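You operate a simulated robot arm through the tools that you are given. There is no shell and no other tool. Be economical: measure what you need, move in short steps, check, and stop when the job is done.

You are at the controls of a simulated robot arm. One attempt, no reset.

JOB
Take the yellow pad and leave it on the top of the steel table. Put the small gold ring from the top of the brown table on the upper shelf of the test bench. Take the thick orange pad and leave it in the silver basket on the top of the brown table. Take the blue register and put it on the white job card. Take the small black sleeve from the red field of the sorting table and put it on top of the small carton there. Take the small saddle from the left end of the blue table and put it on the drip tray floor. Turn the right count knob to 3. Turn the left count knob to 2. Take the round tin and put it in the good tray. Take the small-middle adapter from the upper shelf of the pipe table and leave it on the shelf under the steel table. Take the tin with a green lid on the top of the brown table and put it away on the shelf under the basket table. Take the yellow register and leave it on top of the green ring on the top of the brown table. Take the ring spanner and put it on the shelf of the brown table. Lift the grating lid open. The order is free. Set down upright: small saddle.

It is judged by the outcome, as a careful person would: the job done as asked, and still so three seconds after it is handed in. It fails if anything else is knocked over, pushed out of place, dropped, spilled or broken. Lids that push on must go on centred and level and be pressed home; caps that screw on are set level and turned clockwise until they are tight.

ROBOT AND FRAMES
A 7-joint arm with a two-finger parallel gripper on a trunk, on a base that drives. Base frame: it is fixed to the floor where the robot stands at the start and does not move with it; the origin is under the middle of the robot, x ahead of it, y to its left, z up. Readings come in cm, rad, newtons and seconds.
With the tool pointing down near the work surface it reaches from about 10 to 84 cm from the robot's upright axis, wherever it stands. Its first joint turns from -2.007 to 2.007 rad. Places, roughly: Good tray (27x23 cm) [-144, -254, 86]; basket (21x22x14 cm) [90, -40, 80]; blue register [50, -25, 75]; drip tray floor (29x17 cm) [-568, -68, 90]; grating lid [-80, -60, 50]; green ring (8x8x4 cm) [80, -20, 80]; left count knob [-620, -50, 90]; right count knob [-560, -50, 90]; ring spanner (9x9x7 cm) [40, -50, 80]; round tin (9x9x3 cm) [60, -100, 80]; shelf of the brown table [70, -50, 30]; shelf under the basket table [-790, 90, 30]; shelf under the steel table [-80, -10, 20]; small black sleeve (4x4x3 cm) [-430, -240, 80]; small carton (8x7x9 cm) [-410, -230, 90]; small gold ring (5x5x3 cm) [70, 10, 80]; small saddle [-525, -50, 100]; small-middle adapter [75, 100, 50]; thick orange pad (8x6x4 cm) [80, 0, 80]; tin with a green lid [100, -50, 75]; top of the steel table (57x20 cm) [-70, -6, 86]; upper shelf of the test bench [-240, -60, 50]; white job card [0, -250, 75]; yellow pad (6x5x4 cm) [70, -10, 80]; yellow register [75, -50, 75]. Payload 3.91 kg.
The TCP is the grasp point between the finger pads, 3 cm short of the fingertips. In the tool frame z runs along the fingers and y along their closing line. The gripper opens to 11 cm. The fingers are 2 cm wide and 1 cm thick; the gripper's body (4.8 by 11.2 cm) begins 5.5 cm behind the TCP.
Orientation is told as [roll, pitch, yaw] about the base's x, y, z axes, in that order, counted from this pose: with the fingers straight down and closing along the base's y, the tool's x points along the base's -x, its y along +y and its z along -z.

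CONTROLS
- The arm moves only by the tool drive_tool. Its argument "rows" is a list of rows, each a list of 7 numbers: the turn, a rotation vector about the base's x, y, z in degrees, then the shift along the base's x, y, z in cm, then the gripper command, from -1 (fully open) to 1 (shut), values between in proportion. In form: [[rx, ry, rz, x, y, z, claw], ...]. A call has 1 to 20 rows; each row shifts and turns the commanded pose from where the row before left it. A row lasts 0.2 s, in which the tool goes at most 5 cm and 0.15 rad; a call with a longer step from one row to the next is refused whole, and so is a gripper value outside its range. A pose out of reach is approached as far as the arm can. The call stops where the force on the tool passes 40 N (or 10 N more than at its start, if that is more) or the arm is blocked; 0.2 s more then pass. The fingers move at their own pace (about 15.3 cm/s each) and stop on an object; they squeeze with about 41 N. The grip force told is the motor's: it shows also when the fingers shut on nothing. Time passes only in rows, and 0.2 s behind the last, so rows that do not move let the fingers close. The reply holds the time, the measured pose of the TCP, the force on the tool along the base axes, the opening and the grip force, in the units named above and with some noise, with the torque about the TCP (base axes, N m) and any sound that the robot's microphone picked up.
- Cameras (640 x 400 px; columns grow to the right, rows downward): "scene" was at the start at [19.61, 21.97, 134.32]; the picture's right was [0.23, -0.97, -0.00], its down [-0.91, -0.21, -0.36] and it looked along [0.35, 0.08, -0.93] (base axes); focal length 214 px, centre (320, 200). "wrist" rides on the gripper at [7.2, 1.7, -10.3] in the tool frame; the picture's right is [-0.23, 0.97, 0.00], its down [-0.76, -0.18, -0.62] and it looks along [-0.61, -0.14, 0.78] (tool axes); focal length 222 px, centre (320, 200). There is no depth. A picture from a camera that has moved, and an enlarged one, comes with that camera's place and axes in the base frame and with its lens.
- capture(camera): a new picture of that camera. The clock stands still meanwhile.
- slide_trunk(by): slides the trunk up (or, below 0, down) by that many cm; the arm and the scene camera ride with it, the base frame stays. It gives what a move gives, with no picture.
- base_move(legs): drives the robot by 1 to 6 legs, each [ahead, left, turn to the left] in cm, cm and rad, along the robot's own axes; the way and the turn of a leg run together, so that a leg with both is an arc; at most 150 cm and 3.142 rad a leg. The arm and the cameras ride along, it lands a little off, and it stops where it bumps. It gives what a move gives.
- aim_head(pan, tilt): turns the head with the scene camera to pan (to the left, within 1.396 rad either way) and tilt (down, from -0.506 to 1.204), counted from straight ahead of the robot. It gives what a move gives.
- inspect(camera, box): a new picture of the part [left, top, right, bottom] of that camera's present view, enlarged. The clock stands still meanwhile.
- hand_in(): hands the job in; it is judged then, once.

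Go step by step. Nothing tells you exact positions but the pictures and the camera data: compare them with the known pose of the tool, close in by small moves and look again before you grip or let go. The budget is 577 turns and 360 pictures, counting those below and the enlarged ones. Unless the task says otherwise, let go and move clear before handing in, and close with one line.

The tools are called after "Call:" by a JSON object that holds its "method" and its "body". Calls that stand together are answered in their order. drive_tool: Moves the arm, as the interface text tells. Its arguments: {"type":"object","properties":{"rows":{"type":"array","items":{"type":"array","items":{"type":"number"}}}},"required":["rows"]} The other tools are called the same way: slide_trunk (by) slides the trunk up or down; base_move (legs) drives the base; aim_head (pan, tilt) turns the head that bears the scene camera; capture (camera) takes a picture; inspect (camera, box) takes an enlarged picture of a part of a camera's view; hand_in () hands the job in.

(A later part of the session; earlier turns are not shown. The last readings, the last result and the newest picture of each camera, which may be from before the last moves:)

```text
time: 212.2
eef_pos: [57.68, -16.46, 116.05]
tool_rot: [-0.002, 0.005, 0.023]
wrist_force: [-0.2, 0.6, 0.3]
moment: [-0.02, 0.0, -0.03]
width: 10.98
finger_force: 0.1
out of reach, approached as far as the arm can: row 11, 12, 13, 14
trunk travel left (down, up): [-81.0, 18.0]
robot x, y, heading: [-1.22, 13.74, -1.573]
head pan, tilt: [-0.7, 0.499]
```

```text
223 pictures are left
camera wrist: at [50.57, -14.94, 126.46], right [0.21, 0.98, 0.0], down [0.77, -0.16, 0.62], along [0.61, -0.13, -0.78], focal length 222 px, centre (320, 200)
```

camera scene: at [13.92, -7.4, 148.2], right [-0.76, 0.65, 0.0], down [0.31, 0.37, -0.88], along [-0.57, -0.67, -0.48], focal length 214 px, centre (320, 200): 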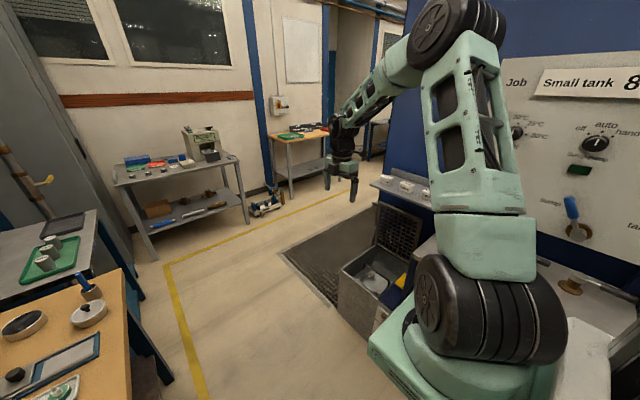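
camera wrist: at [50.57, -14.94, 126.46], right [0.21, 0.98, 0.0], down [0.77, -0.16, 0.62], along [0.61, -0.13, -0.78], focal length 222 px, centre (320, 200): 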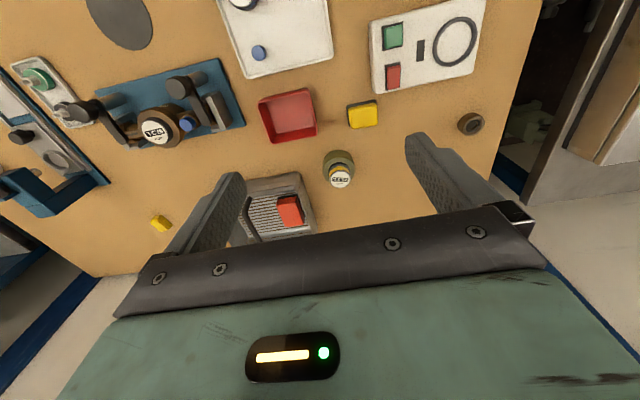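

Pad at about (65.7, −10). Shifting the base 5 cm closer, then approaching.

Call:
{"method": "base_move", "body": {"legs": [[0, 5, 0]]}}

Call:
{"method": "drive_tool", "body": {"rows": [[0, 0, -2, 0.5, 1.5, -4, -0.6], [0, 0, -2, 0.5, 1.5, -4, -0.6], [0, 0, 0, 0.7, 1.5, -4, -0.6], [0, 0, 0, 0.7, 1, -4, -0.6], [0, 0, 0, 0, 0.8, -4, -0.6]]}}

Call:
{"method": "capture", "body": {"camera": "wrist"}}

```text
time: 213.2
eef_pos: [62.74, -16.58, 116.0]
tool_rot: [-0.002, 0.004, 0.025]
wrist_force: [0.1, 0.5, 0.7]
moment: [0.0, 0.0, 0.02]
width: 11.0
finger_force: 0.1
trunk travel left (down, up): [-81.0, 18.0]
robot x, y, heading: [4.13, 13.68, -1.572]
head pan, tilt: [-0.7, 0.499]
```

```text
time: 214.3
eef_pos: [63.8, -16.25, 106.54]
tool_rot: [0.003, 0.003, 0.028]
wrist_force: [0.1, -0.3, -0.4]
moment: [0.0, 0.02, -0.02]
width: 8.8
finger_force: 0.1
out of reach, approached as far as the arm can: row 1, 2, 3, 4, 5
trunk travel left (down, up): [-81.0, 18.0]
robot x, y, heading: [4.64, 13.86, -1.571]
head pan, tilt: [-0.7, 0.499]
```

```text
222 pictures are left
camera wrist: at [56.68, -14.78, 116.93], right [0.2, 0.98, 0.0], down [0.77, -0.16, 0.62], along [0.61, -0.12, -0.78], focal length 222 px, centre (320, 200)
```

wrist: 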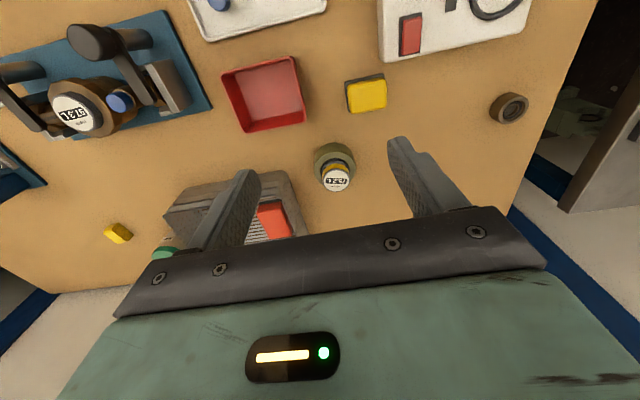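

Joint-1 limit is near; I'll shift back and turn the robot a bit toward the table.

Call:
{"method": "base_move", "body": {"legs": [[0, -11, 0], [0, 0, 0.6]]}}

Call:
{"method": "capture", "body": {"camera": "wrist"}}

```text
time: 217.2
eef_pos: [59.17, 23.59, 106.5]
tool_rot: [0.002, 0.004, 0.642]
wrist_force: [-0.2, -0.3, 0.8]
moment: [0.01, 0.01, -0.05]
width: 8.79
finger_force: 0.1
trunk travel left (down, up): [-81.0, 18.0]
robot x, y, heading: [-6.65, 13.27, -0.958]
head pan, tilt: [-0.7, 0.499]
```

```text
221 pictures are left
camera wrist: at [52.5, 20.66, 116.96], right [-0.4, 0.92, 0.0], down [0.72, 0.32, 0.62], along [0.57, 0.25, -0.78], focal length 222 px, centre (320, 200)
```

wrist: 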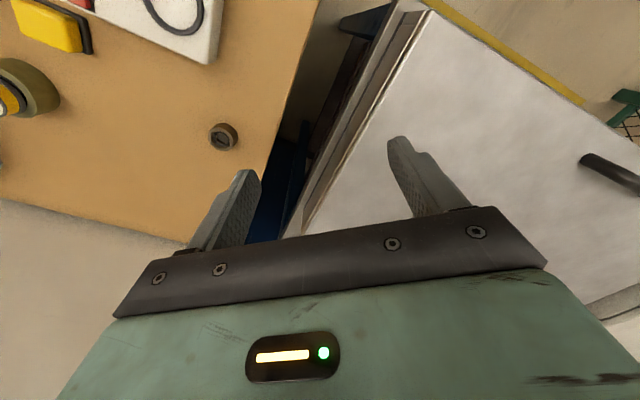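

Call:
{"method": "drive_tool", "body": {"rows": [[0, 0, -8, 0.8, -4.2, 0, -0.6], [0, 0, -8, 0.8, -4.2, 0, -0.6], [0, 0, -8, 0.8, -4.2, 0, -0.6], [0, 0, -8, 0.8, -4.2, 0, -0.6], [0, 0, -7, 0.8, -4.2, 0, -0.6], [0, 0, 0, 0.8, -4.2, -2, -0.6], [0, 0, 0, 0.8, -4.2, -2, -0.6], [0, 0, 0, 0.9, -4.2, -2, -0.6], [0, 0, 0, 0, 0, -4, -0.6]]}}

Call:
{"method": "capture", "body": {"camera": "wrist"}}

```text
time: 219.2
eef_pos: [68.0, -15.77, 97.37]
tool_rot: [0.001, 0.004, 0.238]
wrist_force: [0.3, -0.2, 0.1]
moment: [-0.01, -0.02, 0.0]
width: 8.79
finger_force: 0.1
out of reach, approached as far as the arm can: row 1, 2, 3, 4, 5, 7, 8
trunk travel left (down, up): [-81.0, 18.0]
robot x, y, heading: [-6.49, 13.92, -0.957]
head pan, tilt: [-0.7, 0.499]
```

```text
220 pictures are left
camera wrist: at [60.69, -15.67, 107.75], right [-0.01, 1.0, 0.0], down [0.78, 0.01, 0.62], along [0.62, 0.01, -0.78], focal length 222 px, centre (320, 200)
```

wrist: 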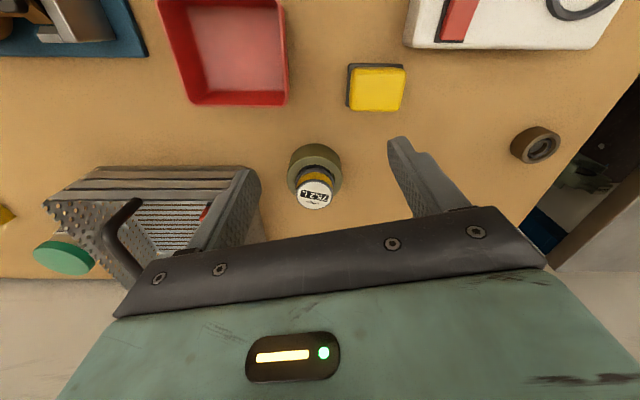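

Call:
{"method": "drive_tool", "body": {"rows": [[0, 0, 0, -1.2, 2.8, 0, -0.6], [0, 0, 0, -1.2, 2.8, 0, -0.6]]}}

Call:
{"method": "capture", "body": {"camera": "wrist"}}

```text
time: 219.8
eef_pos: [65.99, -10.96, 97.33]
tool_rot: [0.001, 0.004, 0.238]
wrist_force: [-0.4, -0.2, 0.7]
moment: [0.01, 0.0, -0.02]
width: 8.78
finger_force: 0.0
out of reach, approached as far as the arm can: row 2
trunk travel left (down, up): [-81.0, 18.0]
robot x, y, heading: [-6.94, 13.5, -0.958]
head pan, tilt: [-0.7, 0.499]
```

```text
219 pictures are left
camera wrist: at [58.66, -11.02, 107.71], right [-0.01, 1.0, 0.0], down [0.78, 0.01, 0.62], along [0.62, 0.01, -0.78], focal length 222 px, centre (320, 200)
```

wrist: 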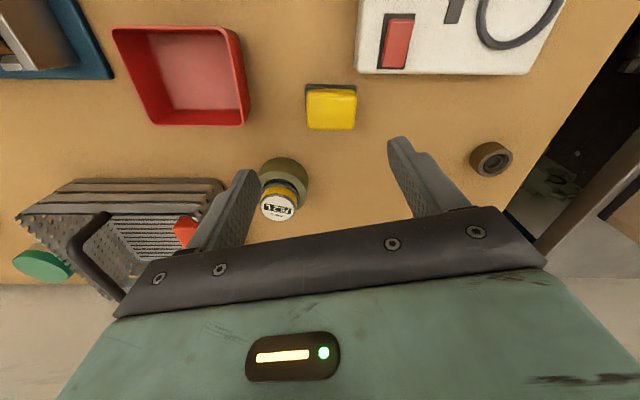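

Call:
{"method": "aim_head", "body": {"pan": 0.3, "tilt": 0.5}}

Call:
{"method": "capture", "body": {"camera": "scene"}}

```text
time: 221.1
eef_pos: [65.84, -10.83, 97.4]
tool_rot: [0.005, 0.003, 0.243]
wrist_force: [1.4, 0.0, 0.2]
moment: [-0.03, 0.01, 0.01]
width: 8.81
finger_force: 0.1
trunk travel left (down, up): [-81.0, 18.0]
robot x, y, heading: [-6.48, 13.47, -0.955]
head pan, tilt: [0.3, 0.499]
```

```text
218 pictures are left
camera scene: at [25.47, 8.45, 148.19], right [-0.61, -0.79, 0.0], down [-0.38, 0.29, -0.88], along [0.7, -0.54, -0.48], focal length 214 px, centre (320, 200)
```

scene: 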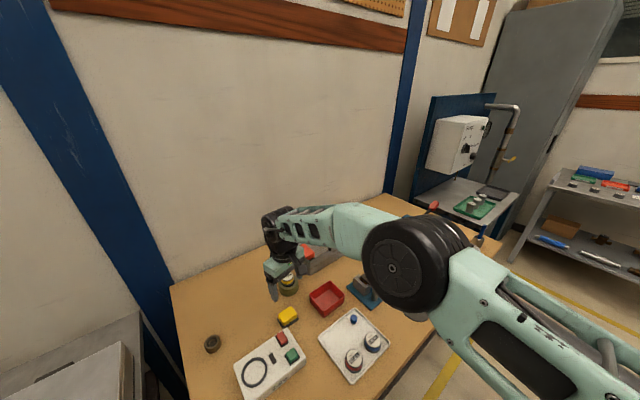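

The elbow is out to the right so the wrist is near a limit in this direction. I'll turn the tool the other way to close along x (pad's 5 cm side).

Call:
{"method": "drive_tool", "body": {"rows": [[0, 0, 8.4, 0, 0, 0.5, -0.6], [0, 0, 8.4, 0, 0, 0.5, -0.6], [0, 0, 8.4, 0, 0, 0, -0.6], [0, 0, 8.4, 0, 0, 0, -0.6], [0, 0, 8.4, 0, 0, 0, -0.6], [0, 0, 8.4, 0, 0, 0, -0.6], [0, 0, 8.4, 0, 0, 0, -0.6], [0, 0, 8.4, 0, 0, 0, -0.6], [0, 0, 8.4, 0, 0, 0, -0.6]]}}

Call:
{"method": "capture", "body": {"camera": "wrist"}}

```text
time: 223.1
eef_pos: [66.11, -10.81, 98.29]
tool_rot: [0.002, 0.003, 1.562]
wrist_force: [0.4, -0.8, 0.0]
moment: [0.02, -0.02, 0.01]
width: 8.8
finger_force: 0.1
trunk travel left (down, up): [-81.0, 18.0]
robot x, y, heading: [-6.46, 13.51, -0.96]
head pan, tilt: [0.3, 0.499]
```

```text
217 pictures are left
camera wrist: at [64.36, -18.01, 108.59], right [-0.97, 0.24, 0.0], down [0.19, 0.76, 0.62], along [0.14, 0.6, -0.78], focal length 222 px, centre (320, 200)
```

wrist: 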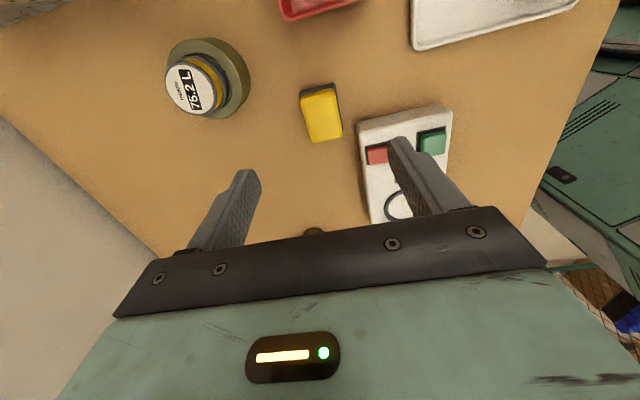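

Call:
{"method": "drive_tool", "body": {"rows": [[0, 0, 0, -0.2, 0.2, -4, -0.27], [0, 0, 0, 0, 0, -4, -0.27], [0, 0, 0, 0, 0, -2, -0.27]]}}

Call:
{"method": "capture", "body": {"camera": "wrist"}}

```text
time: 223.9
eef_pos: [65.8, -10.69, 88.11]
tool_rot: [0.001, 0.003, 1.561]
wrist_force: [0.0, -1.0, -0.4]
moment: [-0.01, -0.02, -0.01]
width: 6.97
finger_force: 0.1
trunk travel left (down, up): [-81.0, 18.0]
robot x, y, heading: [-6.45, 13.6, -0.956]
head pan, tilt: [0.3, 0.499]
```

```text
216 pictures are left
camera wrist: at [64.16, -17.8, 98.44], right [-0.97, 0.24, 0.0], down [0.19, 0.76, 0.62], along [0.15, 0.6, -0.78], focal length 222 px, centre (320, 200)
```

wrist: 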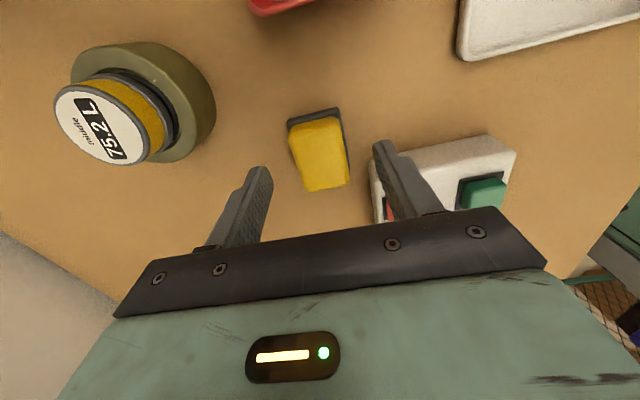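

Call:
{"method": "drive_tool", "body": {"rows": [[0, 0, 0, 0, -0.2, -3, -0.27], [0, 0, 0, 0, 0, -1.8, -0.27], [0, 0, 0, 0, 0, 0, 0.1], [0, 0, 0, 0, 0, 0, 1], [0, 0, 0, 0, 0, 0, 1]]}}

Call:
{"method": "drive_tool", "body": {"rows": [[0, 0, 0, 0, 0, 2, 1], [0, 0, 0, 0, 0, 4, 1], [0, 0, 0, 0, 0, 5, 1], [0, 0, 0, 0, 0, 5, 1], [0, 0, 0, 0, 0, 5, 1], [0, 0, 0, 0, 0, 5, 1], [0, 0, 0, 0, 0, 5, 1]]}}

Call:
{"method": "capture", "body": {"camera": "wrist"}}

```text
time: 225.1
eef_pos: [65.57, -10.94, 83.46]
tool_rot: [0.001, 0.002, 1.561]
wrist_force: [-0.3, 0.3, -0.6]
moment: [0.0, -0.02, -0.01]
width: 4.28
finger_force: 41.1
trunk travel left (down, up): [-81.0, 18.0]
robot x, y, heading: [-7.06, 13.75, -0.958]
head pan, tilt: [0.3, 0.499]
```

```text
time: 226.7
eef_pos: [65.74, -10.92, 114.51]
tool_rot: [0.003, 0.003, 1.562]
wrist_force: [0.2, -0.4, -0.9]
moment: [0.0, 0.01, 0.01]
width: 4.3
finger_force: 41.2
trunk travel left (down, up): [-81.0, 18.0]
robot x, y, heading: [-6.5, 13.67, -0.958]
head pan, tilt: [0.3, 0.499]
```

```text
215 pictures are left
camera wrist: at [64.05, -18.06, 124.9], right [-0.97, 0.24, 0.0], down [0.19, 0.76, 0.62], along [0.14, 0.6, -0.78], focal length 222 px, centre (320, 200)
```

wrist: 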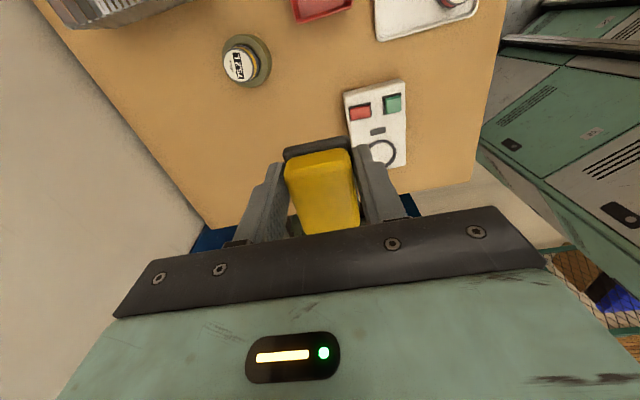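

Pad held. I'll pull it in a bit, then turn the robot right to face the steel table.

Call:
{"method": "drive_tool", "body": {"rows": [[0, 0, 0, -4, 0.7, 0, 1], [0, 0, 0, -4, 0.7, 0, 1], [0, 0, 0, -4, 0.7, 0, 1], [0, 0, 0, -1.5, 0, 0, 1]]}}

Call:
{"method": "base_move", "body": {"legs": [[-3, 0, 0], [0, 0, -2.3]]}}

Call:
{"method": "aim_head", "body": {"pan": 0.2, "tilt": 0.7}}

Call:
{"method": "capture", "body": {"camera": "scene"}}

Call:
{"method": "capture", "body": {"camera": "wrist"}}

```text
time: 227.7
eef_pos: [52.21, -8.82, 114.36]
tool_rot: [0.003, 0.004, 1.561]
wrist_force: [0.0, 0.2, -0.8]
moment: [-0.03, 0.03, 0.03]
width: 4.28
finger_force: 41.0
trunk travel left (down, up): [-81.0, 18.0]
robot x, y, heading: [-6.71, 13.71, -0.958]
head pan, tilt: [0.3, 0.499]
```

```text
time: 234.0
eef_pos: [-64.51, -12.46, 114.35]
tool_rot: [0.003, 0.003, -0.748]
wrist_force: [-0.7, 0.7, -0.5]
moment: [0.02, 0.0, -0.02]
width: 4.29
finger_force: 40.6
trunk travel left (down, up): [-81.0, 18.0]
robot x, y, heading: [-8.19, 16.19, 3.021]
head pan, tilt: [0.3, 0.499]
```

```text
time: 234.7
eef_pos: [-64.55, -12.46, 114.52]
tool_rot: [0.001, 0.004, -0.749]
wrist_force: [0.0, -0.2, -0.7]
moment: [-0.03, 0.01, 0.01]
width: 4.31
finger_force: 41.2
trunk travel left (down, up): [-81.0, 18.0]
robot x, y, heading: [-8.46, 16.11, 3.014]
head pan, tilt: [0.201, 0.7]
```

```text
214 pictures are left
camera scene: at [-33.52, -2.99, 146.42], right [-0.08, 1.0, 0.0], down [0.64, 0.05, -0.77], along [-0.76, -0.06, -0.64], focal length 214 px, centre (320, 200)
```

scene: 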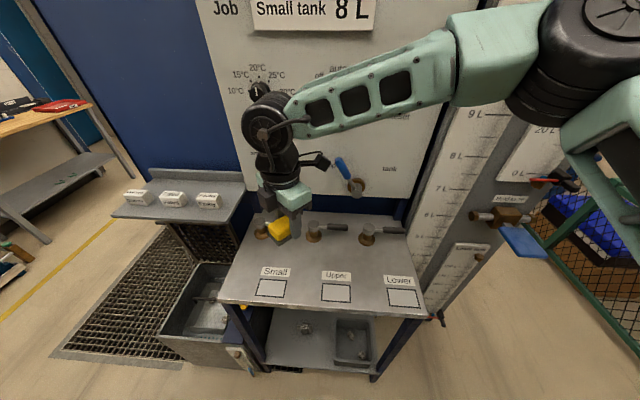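

```text
213 pictures are left
camera wrist: at [-68.57, -6.25, 124.78], right [0.83, 0.56, 0.0], down [0.44, -0.65, 0.62], along [0.35, -0.51, -0.78], focal length 222 px, centre (320, 200)
```

wrist: 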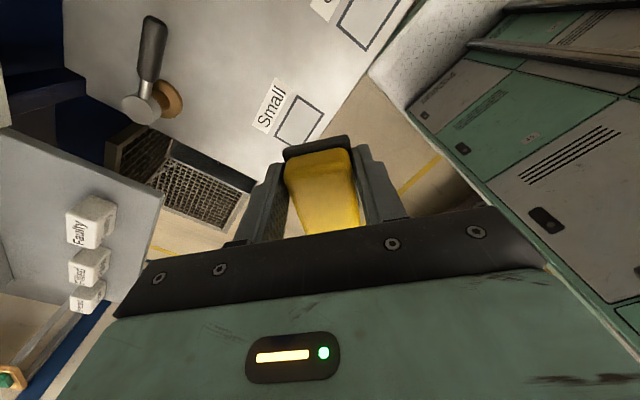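

Good overview: I'll set the pad between the "Small" and "Upper" squares at about (−65.5, −10.5).

Call:
{"method": "drive_tool", "body": {"rows": [[0, 0, 0, -1, 2, -3, 1], [0, 0, 0, 0, 0, -5, 1], [0, 0, 0, 0, 0, -5, 1], [0, 0, 0, 0, 0, -5, 1], [0, 0, 0, 0, 0, -4, 1]]}}

Call:
{"method": "inspect", "body": {"camera": "scene", "box": [200, 190, 440, 340]}}

```text
time: 235.9
eef_pos: [-65.6, -10.65, 92.69]
tool_rot: [0.004, 0.004, -0.748]
wrist_force: [-0.1, 0.6, 0.1]
moment: [-0.03, 0.05, 0.0]
width: 4.29
finger_force: 41.4
trunk travel left (down, up): [-81.0, 18.0]
robot x, y, heading: [-8.43, 15.93, 3.014]
head pan, tilt: [0.201, 0.7]
```

```text
2.67 times, centred on (320, 265) of scene
camera zoom: at [-33.5, -2.96, 146.43], right [-0.08, 1.0, 0.0], down [0.64, 0.05, -0.77], along [-0.76, -0.06, -0.64], focal length 572 px, centre (320, 27)
```

zoom: 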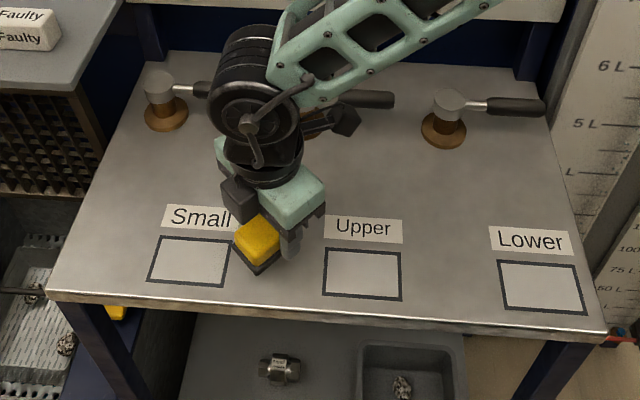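

Call:
{"method": "drive_tool", "body": {"rows": [[0, 0, 0, 0, 0.6, -1.5, 1], [0, 0, 0, 0, 0, -1, 1], [0, 0, 0, 0, 0, -0.5, 1], [0, 0, 0, 0, 0, -0.4, 1], [0, 0, 0, 0, 0, -0.4, 1]]}}

```text
time: 237.3
eef_pos: [-65.51, -9.97, 88.98]
tool_rot: [-0.003, 0.003, -0.748]
wrist_force: [2.9, 2.5, 18.6]
moment: [0.33, -0.17, 0.01]
width: 4.31
finger_force: 40.6
trunk travel left (down, up): [-81.0, 18.0]
robot x, y, heading: [-8.32, 16.22, 3.016]
head pan, tilt: [0.201, 0.7]
stopped in row 5: the force on the tool passed its limit at 43 N (the readings are from after the stop); the commanded pose is now the measured one
```

Call:
{"method": "drive_tool", "body": {"rows": [[0, 0, 0, 0, 0, 0.1, 0.3], [0, 0, 0, 0, 0, 0, -0.4], [0, 0, 0, 0, 0, 0, -0.4], [0, 0, 0, 0, 0, 3, -0.4], [0, 0, 0, 0, 0, 5, -0.4], [0, 0, 0, 0, 0, 5, -0.4], [0, 0, 0, 0, 0, 5, -0.4], [0, 0, 0, 0, 0, 5, -0.4]]}}

Call:
{"method": "inspect", "body": {"camera": "scene", "box": [200, 190, 440, 340]}}

```text
time: 239.1
eef_pos: [-65.49, -9.8, 111.91]
tool_rot: [-0.001, 0.003, -0.745]
wrist_force: [0.5, -0.3, -1.3]
moment: [0.02, -0.03, -0.04]
width: 7.72
finger_force: 0.1
trunk travel left (down, up): [-81.0, 18.0]
robot x, y, heading: [-8.42, 15.77, 3.017]
head pan, tilt: [0.201, 0.7]
```

```text
2.67 times, centred on (320, 265) of scene
camera zoom: at [-33.55, -2.99, 146.4], right [-0.08, 1.0, 0.0], down [0.64, 0.05, -0.76], along [-0.76, -0.06, -0.64], focal length 572 px, centre (320, 27)
```

zoom: 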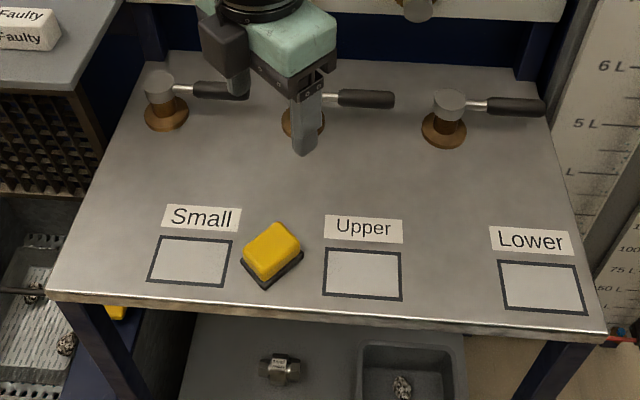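

Yellow pad placed. Next the gold ring: turn back to the brown table.

Call:
{"method": "base_move", "body": {"legs": [[0, 0, 2.87]]}}

Call:
{"method": "capture", "body": {"camera": "wrist"}}

Call:
{"method": "capture", "body": {"camera": "scene"}}

```text
time: 246.3
eef_pos: [53.08, 28.98, 111.9]
tool_rot: [-0.004, 0.003, 2.175]
wrist_force: [-0.1, 0.5, 0.4]
moment: [0.01, 0.01, -0.02]
width: 7.68
finger_force: 0.1
trunk travel left (down, up): [-81.0, 18.0]
robot x, y, heading: [-8.64, 16.0, -0.34]
head pan, tilt: [0.201, 0.7]
```

```text
210 pictures are left
camera wrist: at [55.71, 22.17, 122.29], right [-0.93, -0.37, 0.0], down [-0.29, 0.73, 0.62], along [-0.23, 0.58, -0.78], focal length 222 px, centre (320, 200)
```

wrist: 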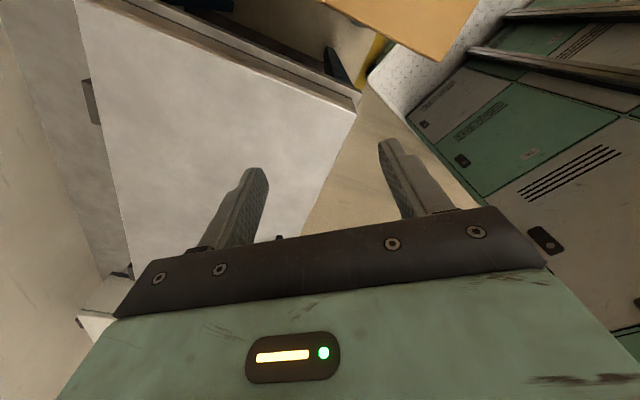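

```text
209 pictures are left
camera scene: at [20.25, 29.64, 146.42], right [-0.14, -0.99, 0.0], down [-0.64, 0.09, -0.76], along [0.76, -0.11, -0.64], focal length 214 px, centre (320, 200)
```

scene: 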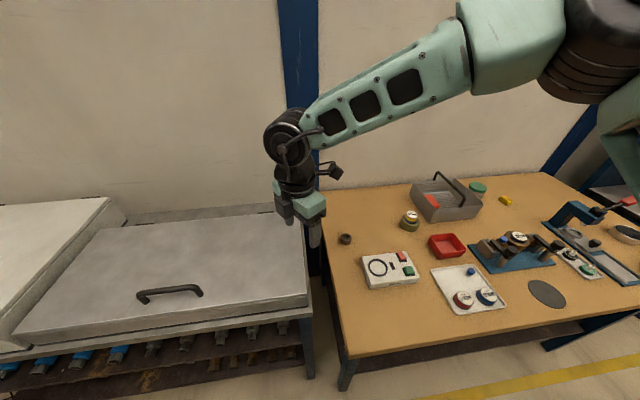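

Call:
{"method": "drive_tool", "body": {"rows": [[0, 0, 0, 3.2, -2.8, -1, -0.4], [0, 0, 0, 3.2, -2.8, -1, -0.4], [0, 0, 0, 3.2, -2.8, -1, -0.4], [0, 0, 0, 3.2, -2.8, -1, -0.4], [0, 0, 0, 3.2, -2.8, -3, -0.4], [0, 0, 0, 3.2, -2.8, -3, -0.4], [0, 0, 0, 0, 0, -4, -0.4]]}}

Call:
{"method": "capture", "body": {"camera": "wrist"}}

```text
refused: row 5 steps farther than a row can; nothing moved
```

```text
208 pictures are left
camera wrist: at [55.71, 22.17, 122.29], right [-0.93, -0.37, 0.0], down [-0.29, 0.73, 0.62], along [-0.23, 0.58, -0.78], focal length 222 px, centre (320, 200)
```

wrist: 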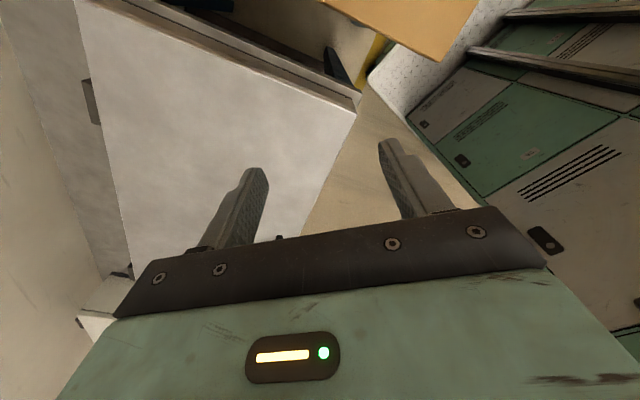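

Call:
{"method": "drive_tool", "body": {"rows": [[0, 0, 0, 3.2, -2.8, -1, -0.4], [0, 0, 0, 3.2, -2.8, -1, -0.4], [0, 0, 0, 3.2, -2.8, -1, -0.4], [0, 0, 0, 3.2, -2.8, -1, -0.4], [0, 0, 0, 3.2, -2.8, -1, -0.4], [0, 0, 0, 3.2, -2.8, -1, -0.4], [0, 0, 0, 0, 0, -5, -0.4], [0, 0, 0, 0, 0, -5, -0.4]]}}

Call:
{"method": "capture", "body": {"camera": "wrist"}}

```text
time: 248.1
eef_pos: [72.01, 12.22, 95.9]
tool_rot: [-0.002, 0.006, 2.174]
wrist_force: [0.3, 0.6, 0.3]
moment: [-0.02, -0.01, 0.03]
width: 7.72
finger_force: 0.0
trunk travel left (down, up): [-81.0, 18.0]
robot x, y, heading: [-8.16, 15.68, -0.346]
head pan, tilt: [0.201, 0.7]
```

```text
207 pictures are left
camera wrist: at [74.8, 5.32, 106.33], right [-0.93, -0.36, 0.0], down [-0.29, 0.73, 0.62], along [-0.22, 0.58, -0.78], focal length 222 px, centre (320, 200)
```

wrist: 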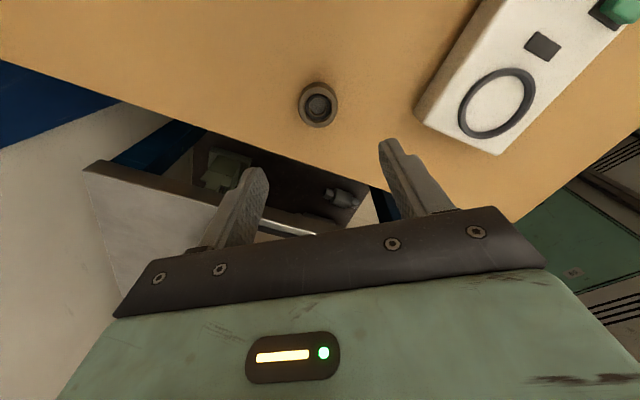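

Call:
{"method": "drive_tool", "body": {"rows": [[0, 0, 0, 0.8, -0.8, -4, -0.4], [0, 0, 0, 0, 0, -4, -0.4], [0, 0, 0, 0, 0, -3, -0.4]]}}

Call:
{"method": "capture", "body": {"camera": "wrist"}}

```text
time: 248.9
eef_pos: [73.06, 11.27, 85.02]
tool_rot: [-0.003, 0.006, 2.174]
wrist_force: [0.3, 0.4, 0.5]
moment: [0.01, -0.01, -0.01]
width: 7.7
finger_force: 0.1
trunk travel left (down, up): [-81.0, 18.0]
robot x, y, heading: [-8.31, 15.84, -0.342]
head pan, tilt: [0.201, 0.7]
```

```text
206 pictures are left
camera wrist: at [75.8, 4.53, 95.27], right [-0.93, -0.37, 0.0], down [-0.29, 0.73, 0.62], along [-0.22, 0.58, -0.78], focal length 222 px, centre (320, 200)
```

wrist: 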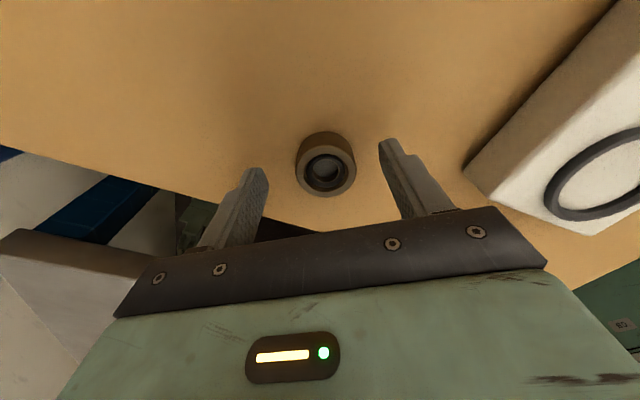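

Aligned. Down 1.8 cm, grip and lift.

Call:
{"method": "drive_tool", "body": {"rows": [[0, 0, 0, 0, 0, -1.7, -0.4], [0, 0, 0, 0, 0, 0, 0], [0, 0, 0, 0, 0, 0, 1], [0, 0, 0, 0, 0, 0, 1]]}}

Call:
{"method": "drive_tool", "body": {"rows": [[0, 0, 0, 0, 0, 2, 1], [0, 0, 0, 0, 0, 4, 1], [0, 0, 0, 0, 0, 5, 1], [0, 0, 0, 0, 0, 5, 1], [0, 0, 0, 0, 0, 5, 1], [0, 0, 0, 0, 0, 5, 1], [0, 0, 0, 0, 0, 5, 1]]}}

Call:
{"method": "capture", "body": {"camera": "wrist"}}

```text
time: 249.9
eef_pos: [73.17, 11.2, 83.17]
tool_rot: [-0.003, 0.004, 2.176]
wrist_force: [1.0, 0.6, 0.9]
moment: [-0.03, -0.02, 0.0]
width: 4.06
finger_force: 41.2
trunk travel left (down, up): [-81.0, 18.0]
robot x, y, heading: [-8.52, 15.73, -0.342]
head pan, tilt: [0.201, 0.7]
```

```text
time: 251.5
eef_pos: [72.81, 11.59, 114.16]
tool_rot: [0.0, 0.003, 2.174]
wrist_force: [1.0, 0.0, -1.0]
moment: [0.01, 0.03, 0.0]
width: 4.08
finger_force: 40.8
trunk travel left (down, up): [-81.0, 18.0]
robot x, y, heading: [-8.56, 16.09, -0.34]
head pan, tilt: [0.201, 0.7]
```

```text
205 pictures are left
camera wrist: at [75.55, 4.69, 124.6], right [-0.93, -0.37, 0.0], down [-0.29, 0.73, 0.62], along [-0.23, 0.58, -0.78], focal length 222 px, centre (320, 200)
```

wrist: 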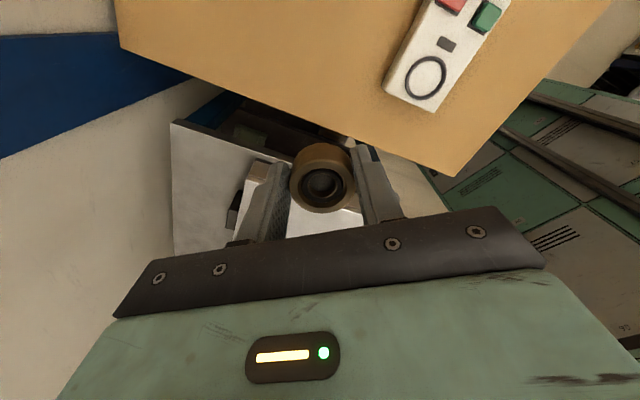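

Gold ring in hand. Pulling it in and driving: turn right, ahead along −y, then look around.

Call:
{"method": "drive_tool", "body": {"rows": [[0, 0, 0, -4, 1.4, 0, 1], [0, 0, 0, -4, 1.4, 0, 1], [0, 0, 0, -4, 1.4, 0, 1], [0, 0, 0, -4, 1.4, 0, 1], [0, 0, 0, -4, 1.4, 0, 1], [0, 0, 0, -2, 0.7, 0, 1]]}}

Call:
{"method": "base_move", "body": {"legs": [[0, 0, -1.23], [150, 0, 0], [0, 0, -1.571]]}}

Call:
{"method": "aim_head", "body": {"pan": -0.5, "tilt": 0.35}}

Call:
{"method": "capture", "body": {"camera": "scene"}}

Call:
{"method": "aim_head", "body": {"pan": 0.8, "tilt": 0.4}}

Call:
{"method": "capture", "body": {"camera": "scene"}}

```text
time: 252.9
eef_pos: [50.88, 19.08, 114.15]
tool_rot: [-0.001, 0.001, 2.172]
wrist_force: [0.4, -0.4, -1.1]
moment: [0.02, 0.03, 0.0]
width: 4.06
finger_force: 40.6
trunk travel left (down, up): [-81.0, 18.0]
robot x, y, heading: [-8.21, 15.61, -0.341]
head pan, tilt: [0.201, 0.7]
```

```text
time: 267.2
eef_pos: [-64.5, -156.86, 114.22]
tool_rot: [-0.001, 0.004, -0.622]
wrist_force: [-0.7, -0.2, -1.8]
moment: [0.03, 0.0, 0.0]
width: 4.07
finger_force: 41.0
trunk travel left (down, up): [-81.0, 18.0]
robot x, y, heading: [-9.22, -134.17, -3.141]
head pan, tilt: [0.201, 0.7]
```

```text
time: 268.3
eef_pos: [-64.44, -156.9, 114.15]
tool_rot: [0.0, 0.004, -0.623]
wrist_force: [0.2, -0.9, -0.4]
moment: [0.02, 0.02, -0.01]
width: 4.08
finger_force: 40.9
trunk travel left (down, up): [-81.0, 18.0]
robot x, y, heading: [-9.91, -134.07, -3.139]
head pan, tilt: [-0.499, 0.351]
```

```text
204 pictures are left
camera scene: at [-32.04, -149.89, 149.55], right [0.48, 0.88, 0.0], down [0.3, -0.16, -0.94], along [-0.83, 0.45, -0.34], focal length 214 px, centre (320, 200)
```

scene: 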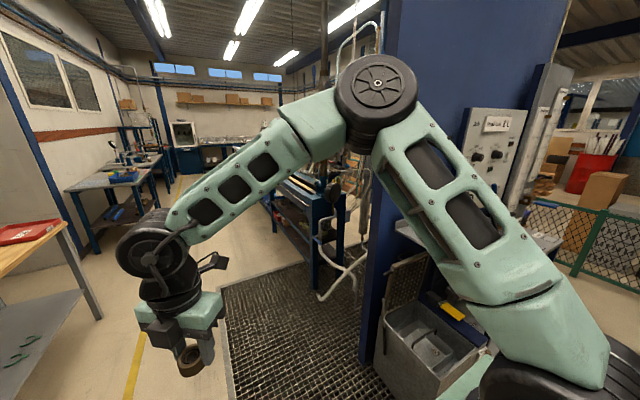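

```text
time: 269.7
eef_pos: [-64.48, -156.96, 114.17]
tool_rot: [-0.002, 0.004, -0.622]
wrist_force: [0.0, 0.4, -1.4]
moment: [0.01, 0.0, 0.02]
width: 4.08
finger_force: 40.7
trunk travel left (down, up): [-81.0, 18.0]
robot x, y, heading: [-9.33, -133.9, -3.136]
head pan, tilt: [0.799, 0.4]
```

```text
203 pictures are left
camera scene: at [-30.3, -160.97, 149.1], right [-0.72, 0.7, 0.0], down [0.27, 0.28, -0.92], along [-0.64, -0.66, -0.39], focal length 214 px, centre (320, 200)
```

scene: 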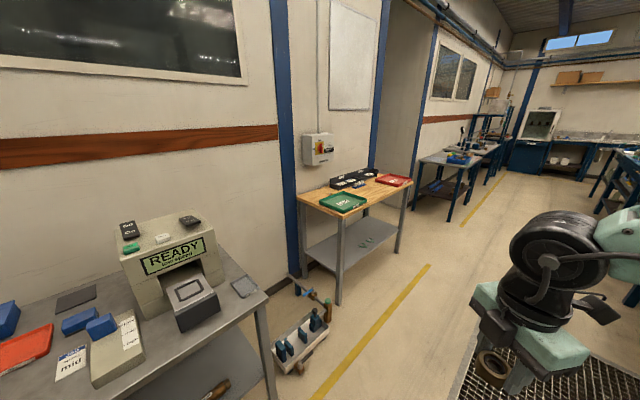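

Call:
{"method": "base_move", "body": {"legs": [[120, 10, 0]]}}

Call:
{"method": "aim_head", "body": {"pan": -0.9, "tilt": 0.5}}

Call:
{"method": "capture", "body": {"camera": "scene"}}

```text
time: 276.0
eef_pos: [-187.32, -166.53, 114.08]
tool_rot: [-0.002, 0.004, -0.628]
wrist_force: [0.6, 0.1, -1.2]
moment: [0.01, 0.0, 0.01]
width: 4.06
finger_force: 41.3
trunk travel left (down, up): [-81.0, 18.0]
robot x, y, heading: [-132.31, -144.53, 3.137]
head pan, tilt: [0.799, 0.4]
```

```text
time: 277.7
eef_pos: [-187.36, -166.59, 114.15]
tool_rot: [-0.004, 0.003, -0.628]
wrist_force: [-0.2, -0.2, -1.3]
moment: [0.0, -0.01, -0.03]
width: 4.05
finger_force: 40.7
trunk travel left (down, up): [-81.0, 18.0]
robot x, y, heading: [-132.41, -143.93, 3.134]
head pan, tilt: [-0.901, 0.499]
```

```text
202 pictures are left
camera scene: at [-152.35, -157.08, 148.19], right [0.79, 0.62, 0.0], down [0.3, -0.38, -0.88], along [-0.54, 0.69, -0.48], focal length 214 px, centre (320, 200)
```

scene: 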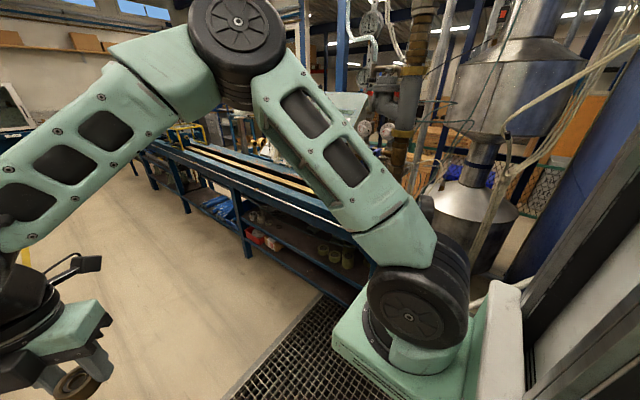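

I see the test bench: a long blue bench with an upper shelf holding rings. Moving closer to view it properly.

Call:
{"method": "base_move", "body": {"legs": [[40, 25, 0]]}}

Call:
{"method": "aim_head", "body": {"pan": -1.1, "tilt": 0.55}}

Call:
{"method": "capture", "body": {"camera": "scene"}}

```text
time: 280.5
eef_pos: [-227.24, -191.26, 114.14]
tool_rot: [-0.002, 0.002, -0.631]
wrist_force: [0.0, -0.8, -1.8]
moment: [-0.01, -0.01, 0.01]
width: 4.08
finger_force: 40.6
trunk travel left (down, up): [-81.0, 18.0]
robot x, y, heading: [-172.02, -168.55, 3.131]
head pan, tilt: [-0.901, 0.499]
```

```text
time: 281.2
eef_pos: [-227.2, -191.31, 114.17]
tool_rot: [-0.002, 0.002, -0.632]
wrist_force: [-0.7, 0.3, -0.9]
moment: [0.02, 0.03, -0.04]
width: 4.05
finger_force: 41.4
trunk travel left (down, up): [-81.0, 18.0]
robot x, y, heading: [-172.11, -168.89, 3.137]
head pan, tilt: [-1.1, 0.55]
```

```text
201 pictures are left
camera scene: at [-190.64, -181.03, 147.73], right [0.89, 0.45, 0.0], down [0.23, -0.47, -0.85], along [-0.38, 0.76, -0.52], focal length 214 px, centre (320, 200)
```

scene: 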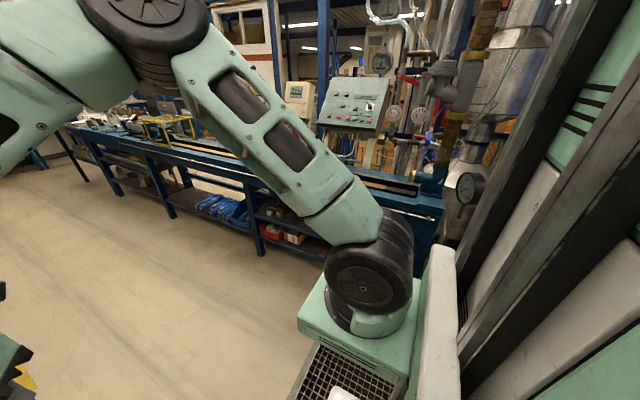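

Call:
{"method": "inspect", "body": {"camera": "scene", "box": [140, 130, 340, 255]}}

Call:
{"method": "capture", "body": {"camera": "wrist"}}

```text
3.20 times, centred on (240, 192) of scene
camera zoom: at [-190.64, -181.03, 147.73], right [0.89, 0.45, 0.0], down [0.23, -0.47, -0.85], along [-0.38, 0.76, -0.52], focal length 686 px, centre (576, 224)
```

zoom: 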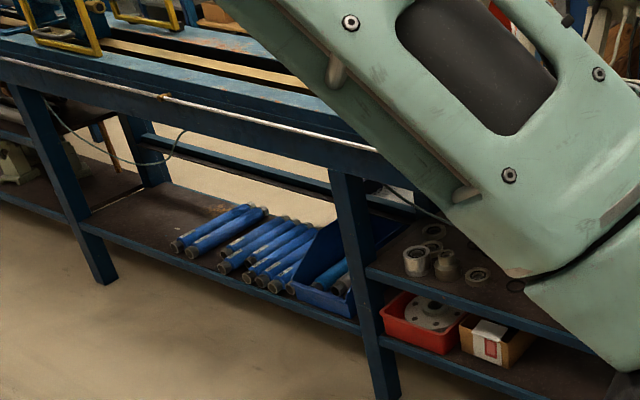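

```text
199 pictures are left
camera wrist: at [-231.93, -185.57, 124.49], right [0.76, 0.65, 0.0], down [0.51, -0.59, 0.62], along [0.4, -0.47, -0.78], focal length 222 px, centre (320, 200)
```

wrist: 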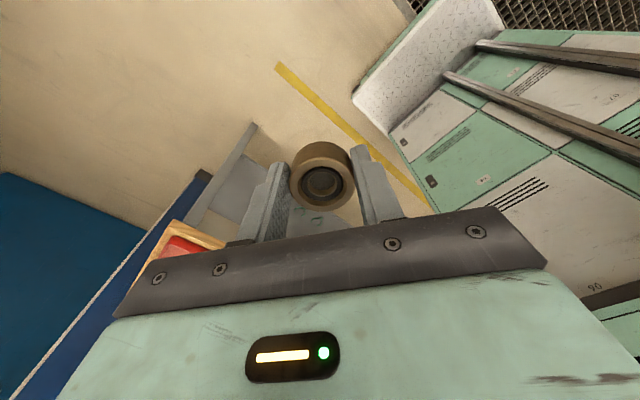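

The upper shelf (z≈50, front edge y≈−81) is free around x −235. I'll carry the ring in front of it, lower the trunk, and tilt the tool 42° toward +y so it fits under the bench.

Call:
{"method": "base_move", "body": {"legs": [[32, 0, 0]]}}

Call:
{"method": "slide_trunk", "body": {"by": -40}}

Call:
{"method": "drive_tool", "body": {"rows": [[0, 0, -7.7, 1, 4.5, 0, 1], [0, 0, -7.7, 1, 4.5, 0, 1], [0, 0, -7.7, 1, 4.5, 0, 1], [0, 0, -7.7, 1, 4.5, 0, 1], [0, 0, -7.7, 1, 4.5, 0, 1], [0, 0, -7.7, 1, 4.5, 0, 1], [0, 0, -7.7, 1, 4.5, 0, 1], [7, 0, 0, 1, 4.5, 0, 1], [7, 0, 0, 1, 4.5, 0, 1], [7, 0, 0, 1, 4.5, 0, 1], [7, 0, 0, 1, 4.5, 0, 1], [7, 0, 0, 1, 4.5, 0, 1], [7, 0, 0, 1, 4.5, 0, 1]]}}

Call:
{"method": "capture", "body": {"camera": "wrist"}}

Call:
{"method": "capture", "body": {"camera": "scene"}}

```text
time: 283.4
eef_pos: [-259.04, -191.15, 114.19]
tool_rot: [-0.004, 0.003, -0.631]
wrist_force: [0.1, -0.5, -0.9]
moment: [0.01, -0.02, 0.0]
width: 4.04
finger_force: 41.0
trunk travel left (down, up): [-81.0, 18.0]
robot x, y, heading: [-204.17, -168.73, 3.129]
head pan, tilt: [-1.1, 0.55]
```

```text
time: 287.2
eef_pos: [-259.21, -191.18, 74.12]
tool_rot: [-0.002, 0.004, -0.63]
wrist_force: [0.0, 0.6, -1.2]
moment: [0.03, -0.02, 0.0]
width: 4.05
finger_force: 40.6
trunk travel left (down, up): [-41.0, 58.0]
robot x, y, heading: [-204.05, -168.82, 3.14]
head pan, tilt: [-1.1, 0.55]
```

```text
time: 290.0
eef_pos: [-250.9, -131.84, 76.37]
tool_rot: [0.0, 0.736, -1.571]
wrist_force: [0.1, -0.1, -0.4]
moment: [-0.03, 0.0, 0.03]
width: 4.07
finger_force: 40.9
out of reach, approached as far as the arm can: row 8, 9, 10, 11, 12, 13
trunk travel left (down, up): [-41.0, 58.0]
robot x, y, heading: [-204.21, -168.68, 3.133]
head pan, tilt: [-1.1, 0.55]
```

```text
198 pictures are left
camera wrist: at [-249.09, -133.47, 88.93], right [0.97, -0.17, -0.15], down [-0.18, -0.98, -0.05], along [-0.14, 0.08, -0.99], focal length 222 px, centre (320, 200)
```

wrist: 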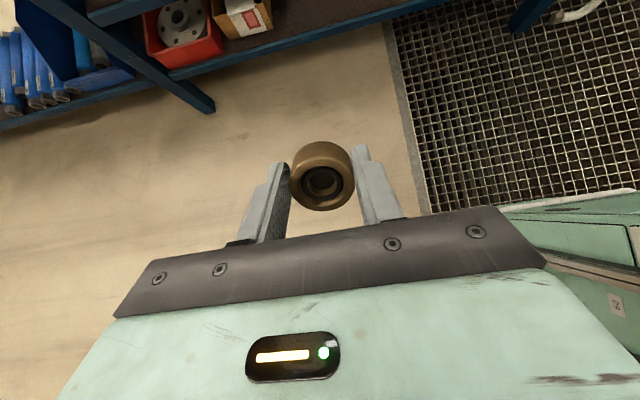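

```text
197 pictures are left
camera scene: at [-222.56, -180.86, 107.73], right [0.89, 0.45, 0.0], down [0.23, -0.47, -0.85], along [-0.38, 0.76, -0.52], focal length 214 px, centre (320, 200)
```

scene: 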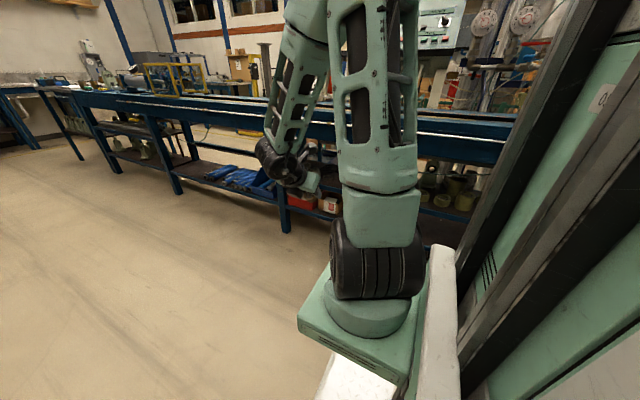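

Call:
{"method": "drive_tool", "body": {"rows": [[0, 0, 0, 1.4, 3.5, -1.5, 1], [0, 0, 0, 1.4, 3.5, -1.5, 1], [0, 0, 0, 1.4, 3.5, -1.5, 1], [0, 0, 0, 1.4, 3.5, -1.5, 1], [0, 0, 0, 1.4, 3.5, -1.5, 1], [0, 0, 0, 1.4, 3.5, -1.5, 1], [0, 0, 0, 1.4, 3.5, -1.5, 1], [0, 0, 0, 1.4, 3.5, -1.5, 1]]}}

Call:
{"method": "capture", "body": {"camera": "wrist"}}

Call:
{"method": "inspect", "body": {"camera": "scene", "box": [220, 120, 500, 295]}}

```text
time: 291.8
eef_pos: [-240.0, -103.87, 64.11]
tool_rot: [-0.002, 0.736, -1.571]
wrist_force: [0.1, -0.4, -0.7]
moment: [0.02, -0.04, 0.01]
width: 4.08
finger_force: 41.1
trunk travel left (down, up): [-41.0, 58.0]
robot x, y, heading: [-204.07, -168.34, 3.134]
head pan, tilt: [-1.1, 0.55]
```

```text
196 pictures are left
camera wrist: at [-238.19, -105.43, 76.64], right [0.97, -0.17, -0.15], down [-0.18, -0.98, -0.05], along [-0.14, 0.08, -0.99], focal length 222 px, centre (320, 200)
```

wrist: 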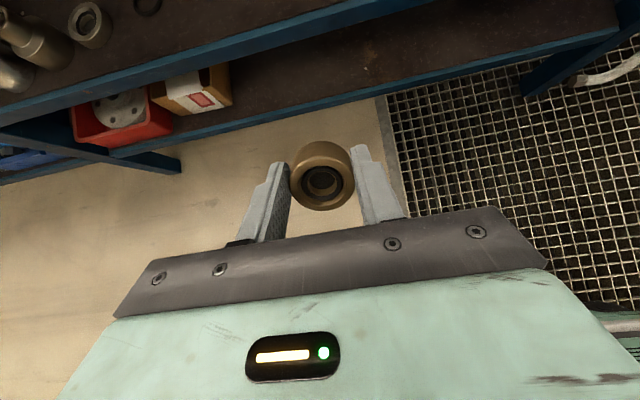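

```text
2.29 times, centred on (360, 208) of scene
camera zoom: at [-222.57, -180.87, 107.74], right [0.89, 0.45, 0.0], down [0.23, -0.47, -0.85], along [-0.38, 0.76, -0.52], focal length 490 px, centre (229, 183)
```

zoom: 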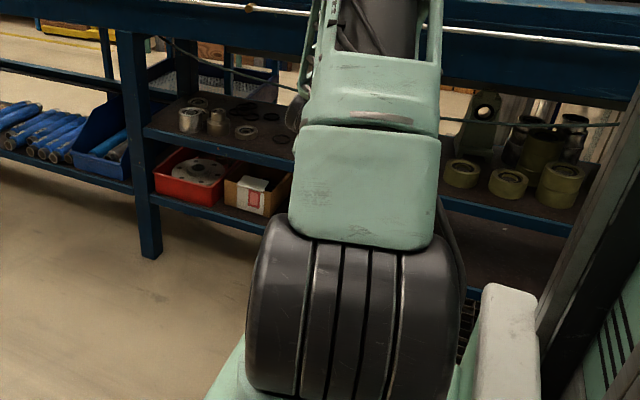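

Call:
{"method": "drive_tool", "body": {"rows": [[0, 0, 0, -0.5, 1, -3, 1], [0, 0, 0, -0.5, 2, -3, 1], [0, 0, 0, 0, 4, 0, 1], [0, 0, 0, 0, 4, 0, 1], [0, 0, 0, 0, 4, 0, 1], [0, 0, 0, 0, 4, 0, 1], [0, 0, 0, 0, 4, 0, 1], [0, 0, 0, 0, 4, 0, 1]]}}

Call:
{"method": "capture", "body": {"camera": "wrist"}}

Call:
{"method": "capture", "body": {"camera": "scene"}}

```text
time: 293.6
eef_pos: [-240.69, -76.84, 57.9]
tool_rot: [-0.004, 0.737, -1.575]
wrist_force: [-0.6, 0.3, -1.1]
moment: [-0.06, -0.02, -0.01]
width: 4.06
finger_force: 40.5
trunk travel left (down, up): [-41.0, 58.0]
robot x, y, heading: [-204.08, -168.49, 3.135]
head pan, tilt: [-1.1, 0.55]
```

```text
194 pictures are left
camera wrist: at [-238.93, -78.43, 70.51], right [0.97, -0.17, -0.16], down [-0.18, -0.98, -0.05], along [-0.14, 0.08, -0.99], focal length 222 px, centre (320, 200)
```

wrist: 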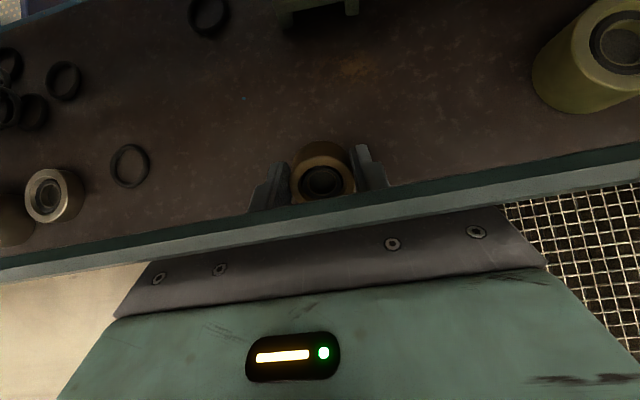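

```text
193 pictures are left
camera scene: at [-222.57, -180.87, 107.74], right [0.89, 0.45, 0.0], down [0.24, -0.47, -0.85], along [-0.38, 0.76, -0.52], focal length 214 px, centre (320, 200)
```

scene: 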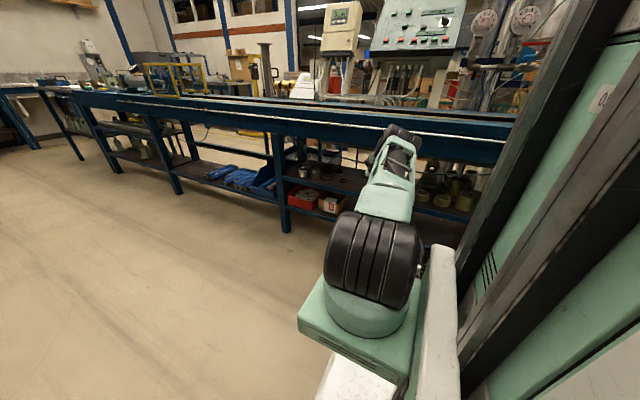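

Call:
{"method": "drive_tool", "body": {"rows": [[0, 0, 0, 0, 3, 0, 1], [0, 0, 0, 0, 3, 0, 1], [0, 0, 0, 0, 3, -0.5, 1]]}}

Call:
{"method": "capture", "body": {"camera": "wrist"}}

```text
time: 294.4
eef_pos: [-240.6, -73.02, 58.09]
tool_rot: [-0.002, 0.736, -1.572]
wrist_force: [0.1, 0.0, 0.0]
moment: [-0.01, 0.0, 0.0]
width: 4.06
finger_force: 40.3
out of reach, approached as far as the arm can: row 2, 3
trunk travel left (down, up): [-41.0, 58.0]
robot x, y, heading: [-204.21, -168.67, 3.139]
head pan, tilt: [-1.1, 0.55]
```

```text
192 pictures are left
camera wrist: at [-238.85, -74.44, 70.49], right [0.97, -0.17, -0.15], down [-0.18, -0.98, -0.05], along [-0.14, 0.07, -0.99], focal length 222 px, centre (320, 200)
```

wrist: 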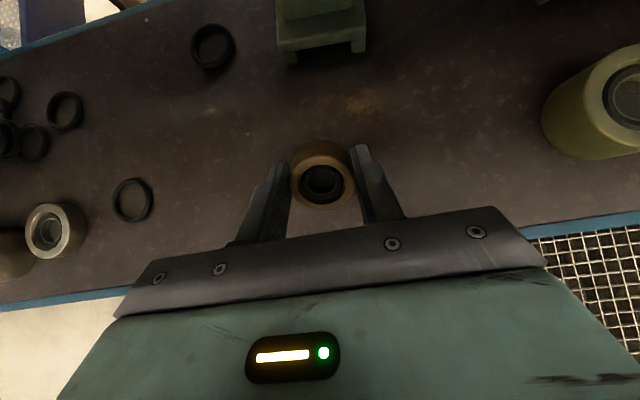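

Call:
{"method": "base_move", "body": {"legs": [[0, -5, 0]]}}

Call:
{"method": "drive_tool", "body": {"rows": [[0, 0, 0, 0, 0, -1.5, 1], [0, 0, 0, 0, 0, -1, 1], [0, 0, 0, 0, 0, -0.7, 1], [0, 0, 0, 0, 0, -0.5, 1], [0, 0, 0, 0, 0, -0.5, 1]]}}

Call:
{"method": "capture", "body": {"camera": "wrist"}}

```text
time: 295.3
eef_pos: [-241.14, -68.27, 56.96]
tool_rot: [0.002, 0.724, -1.562]
wrist_force: [0.4, -0.3, -1.0]
moment: [-0.01, -0.03, 0.01]
width: 4.06
finger_force: 40.9
trunk travel left (down, up): [-41.0, 58.0]
robot x, y, heading: [-204.08, -163.38, 3.135]
head pan, tilt: [-1.1, 0.55]
```

```text
time: 296.5
eef_pos: [-240.6, -68.57, 53.36]
tool_rot: [-0.001, 0.726, -1.563]
wrist_force: [1.7, -1.2, 8.3]
moment: [-0.05, -0.12, 0.0]
width: 4.08
finger_force: 41.5
out of reach, approached as far as the arm can: row 3, 5
trunk travel left (down, up): [-41.0, 58.0]
robot x, y, heading: [-204.13, -163.94, 3.134]
head pan, tilt: [-1.1, 0.55]
```

```text
191 pictures are left
camera wrist: at [-238.9, -69.96, 65.9], right [0.97, -0.16, -0.15], down [-0.17, -0.98, -0.04], along [-0.14, 0.07, -0.99], focal length 222 px, centre (320, 200)
```

wrist: 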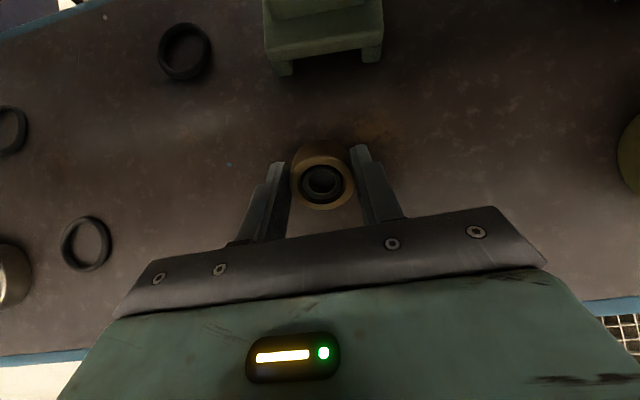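

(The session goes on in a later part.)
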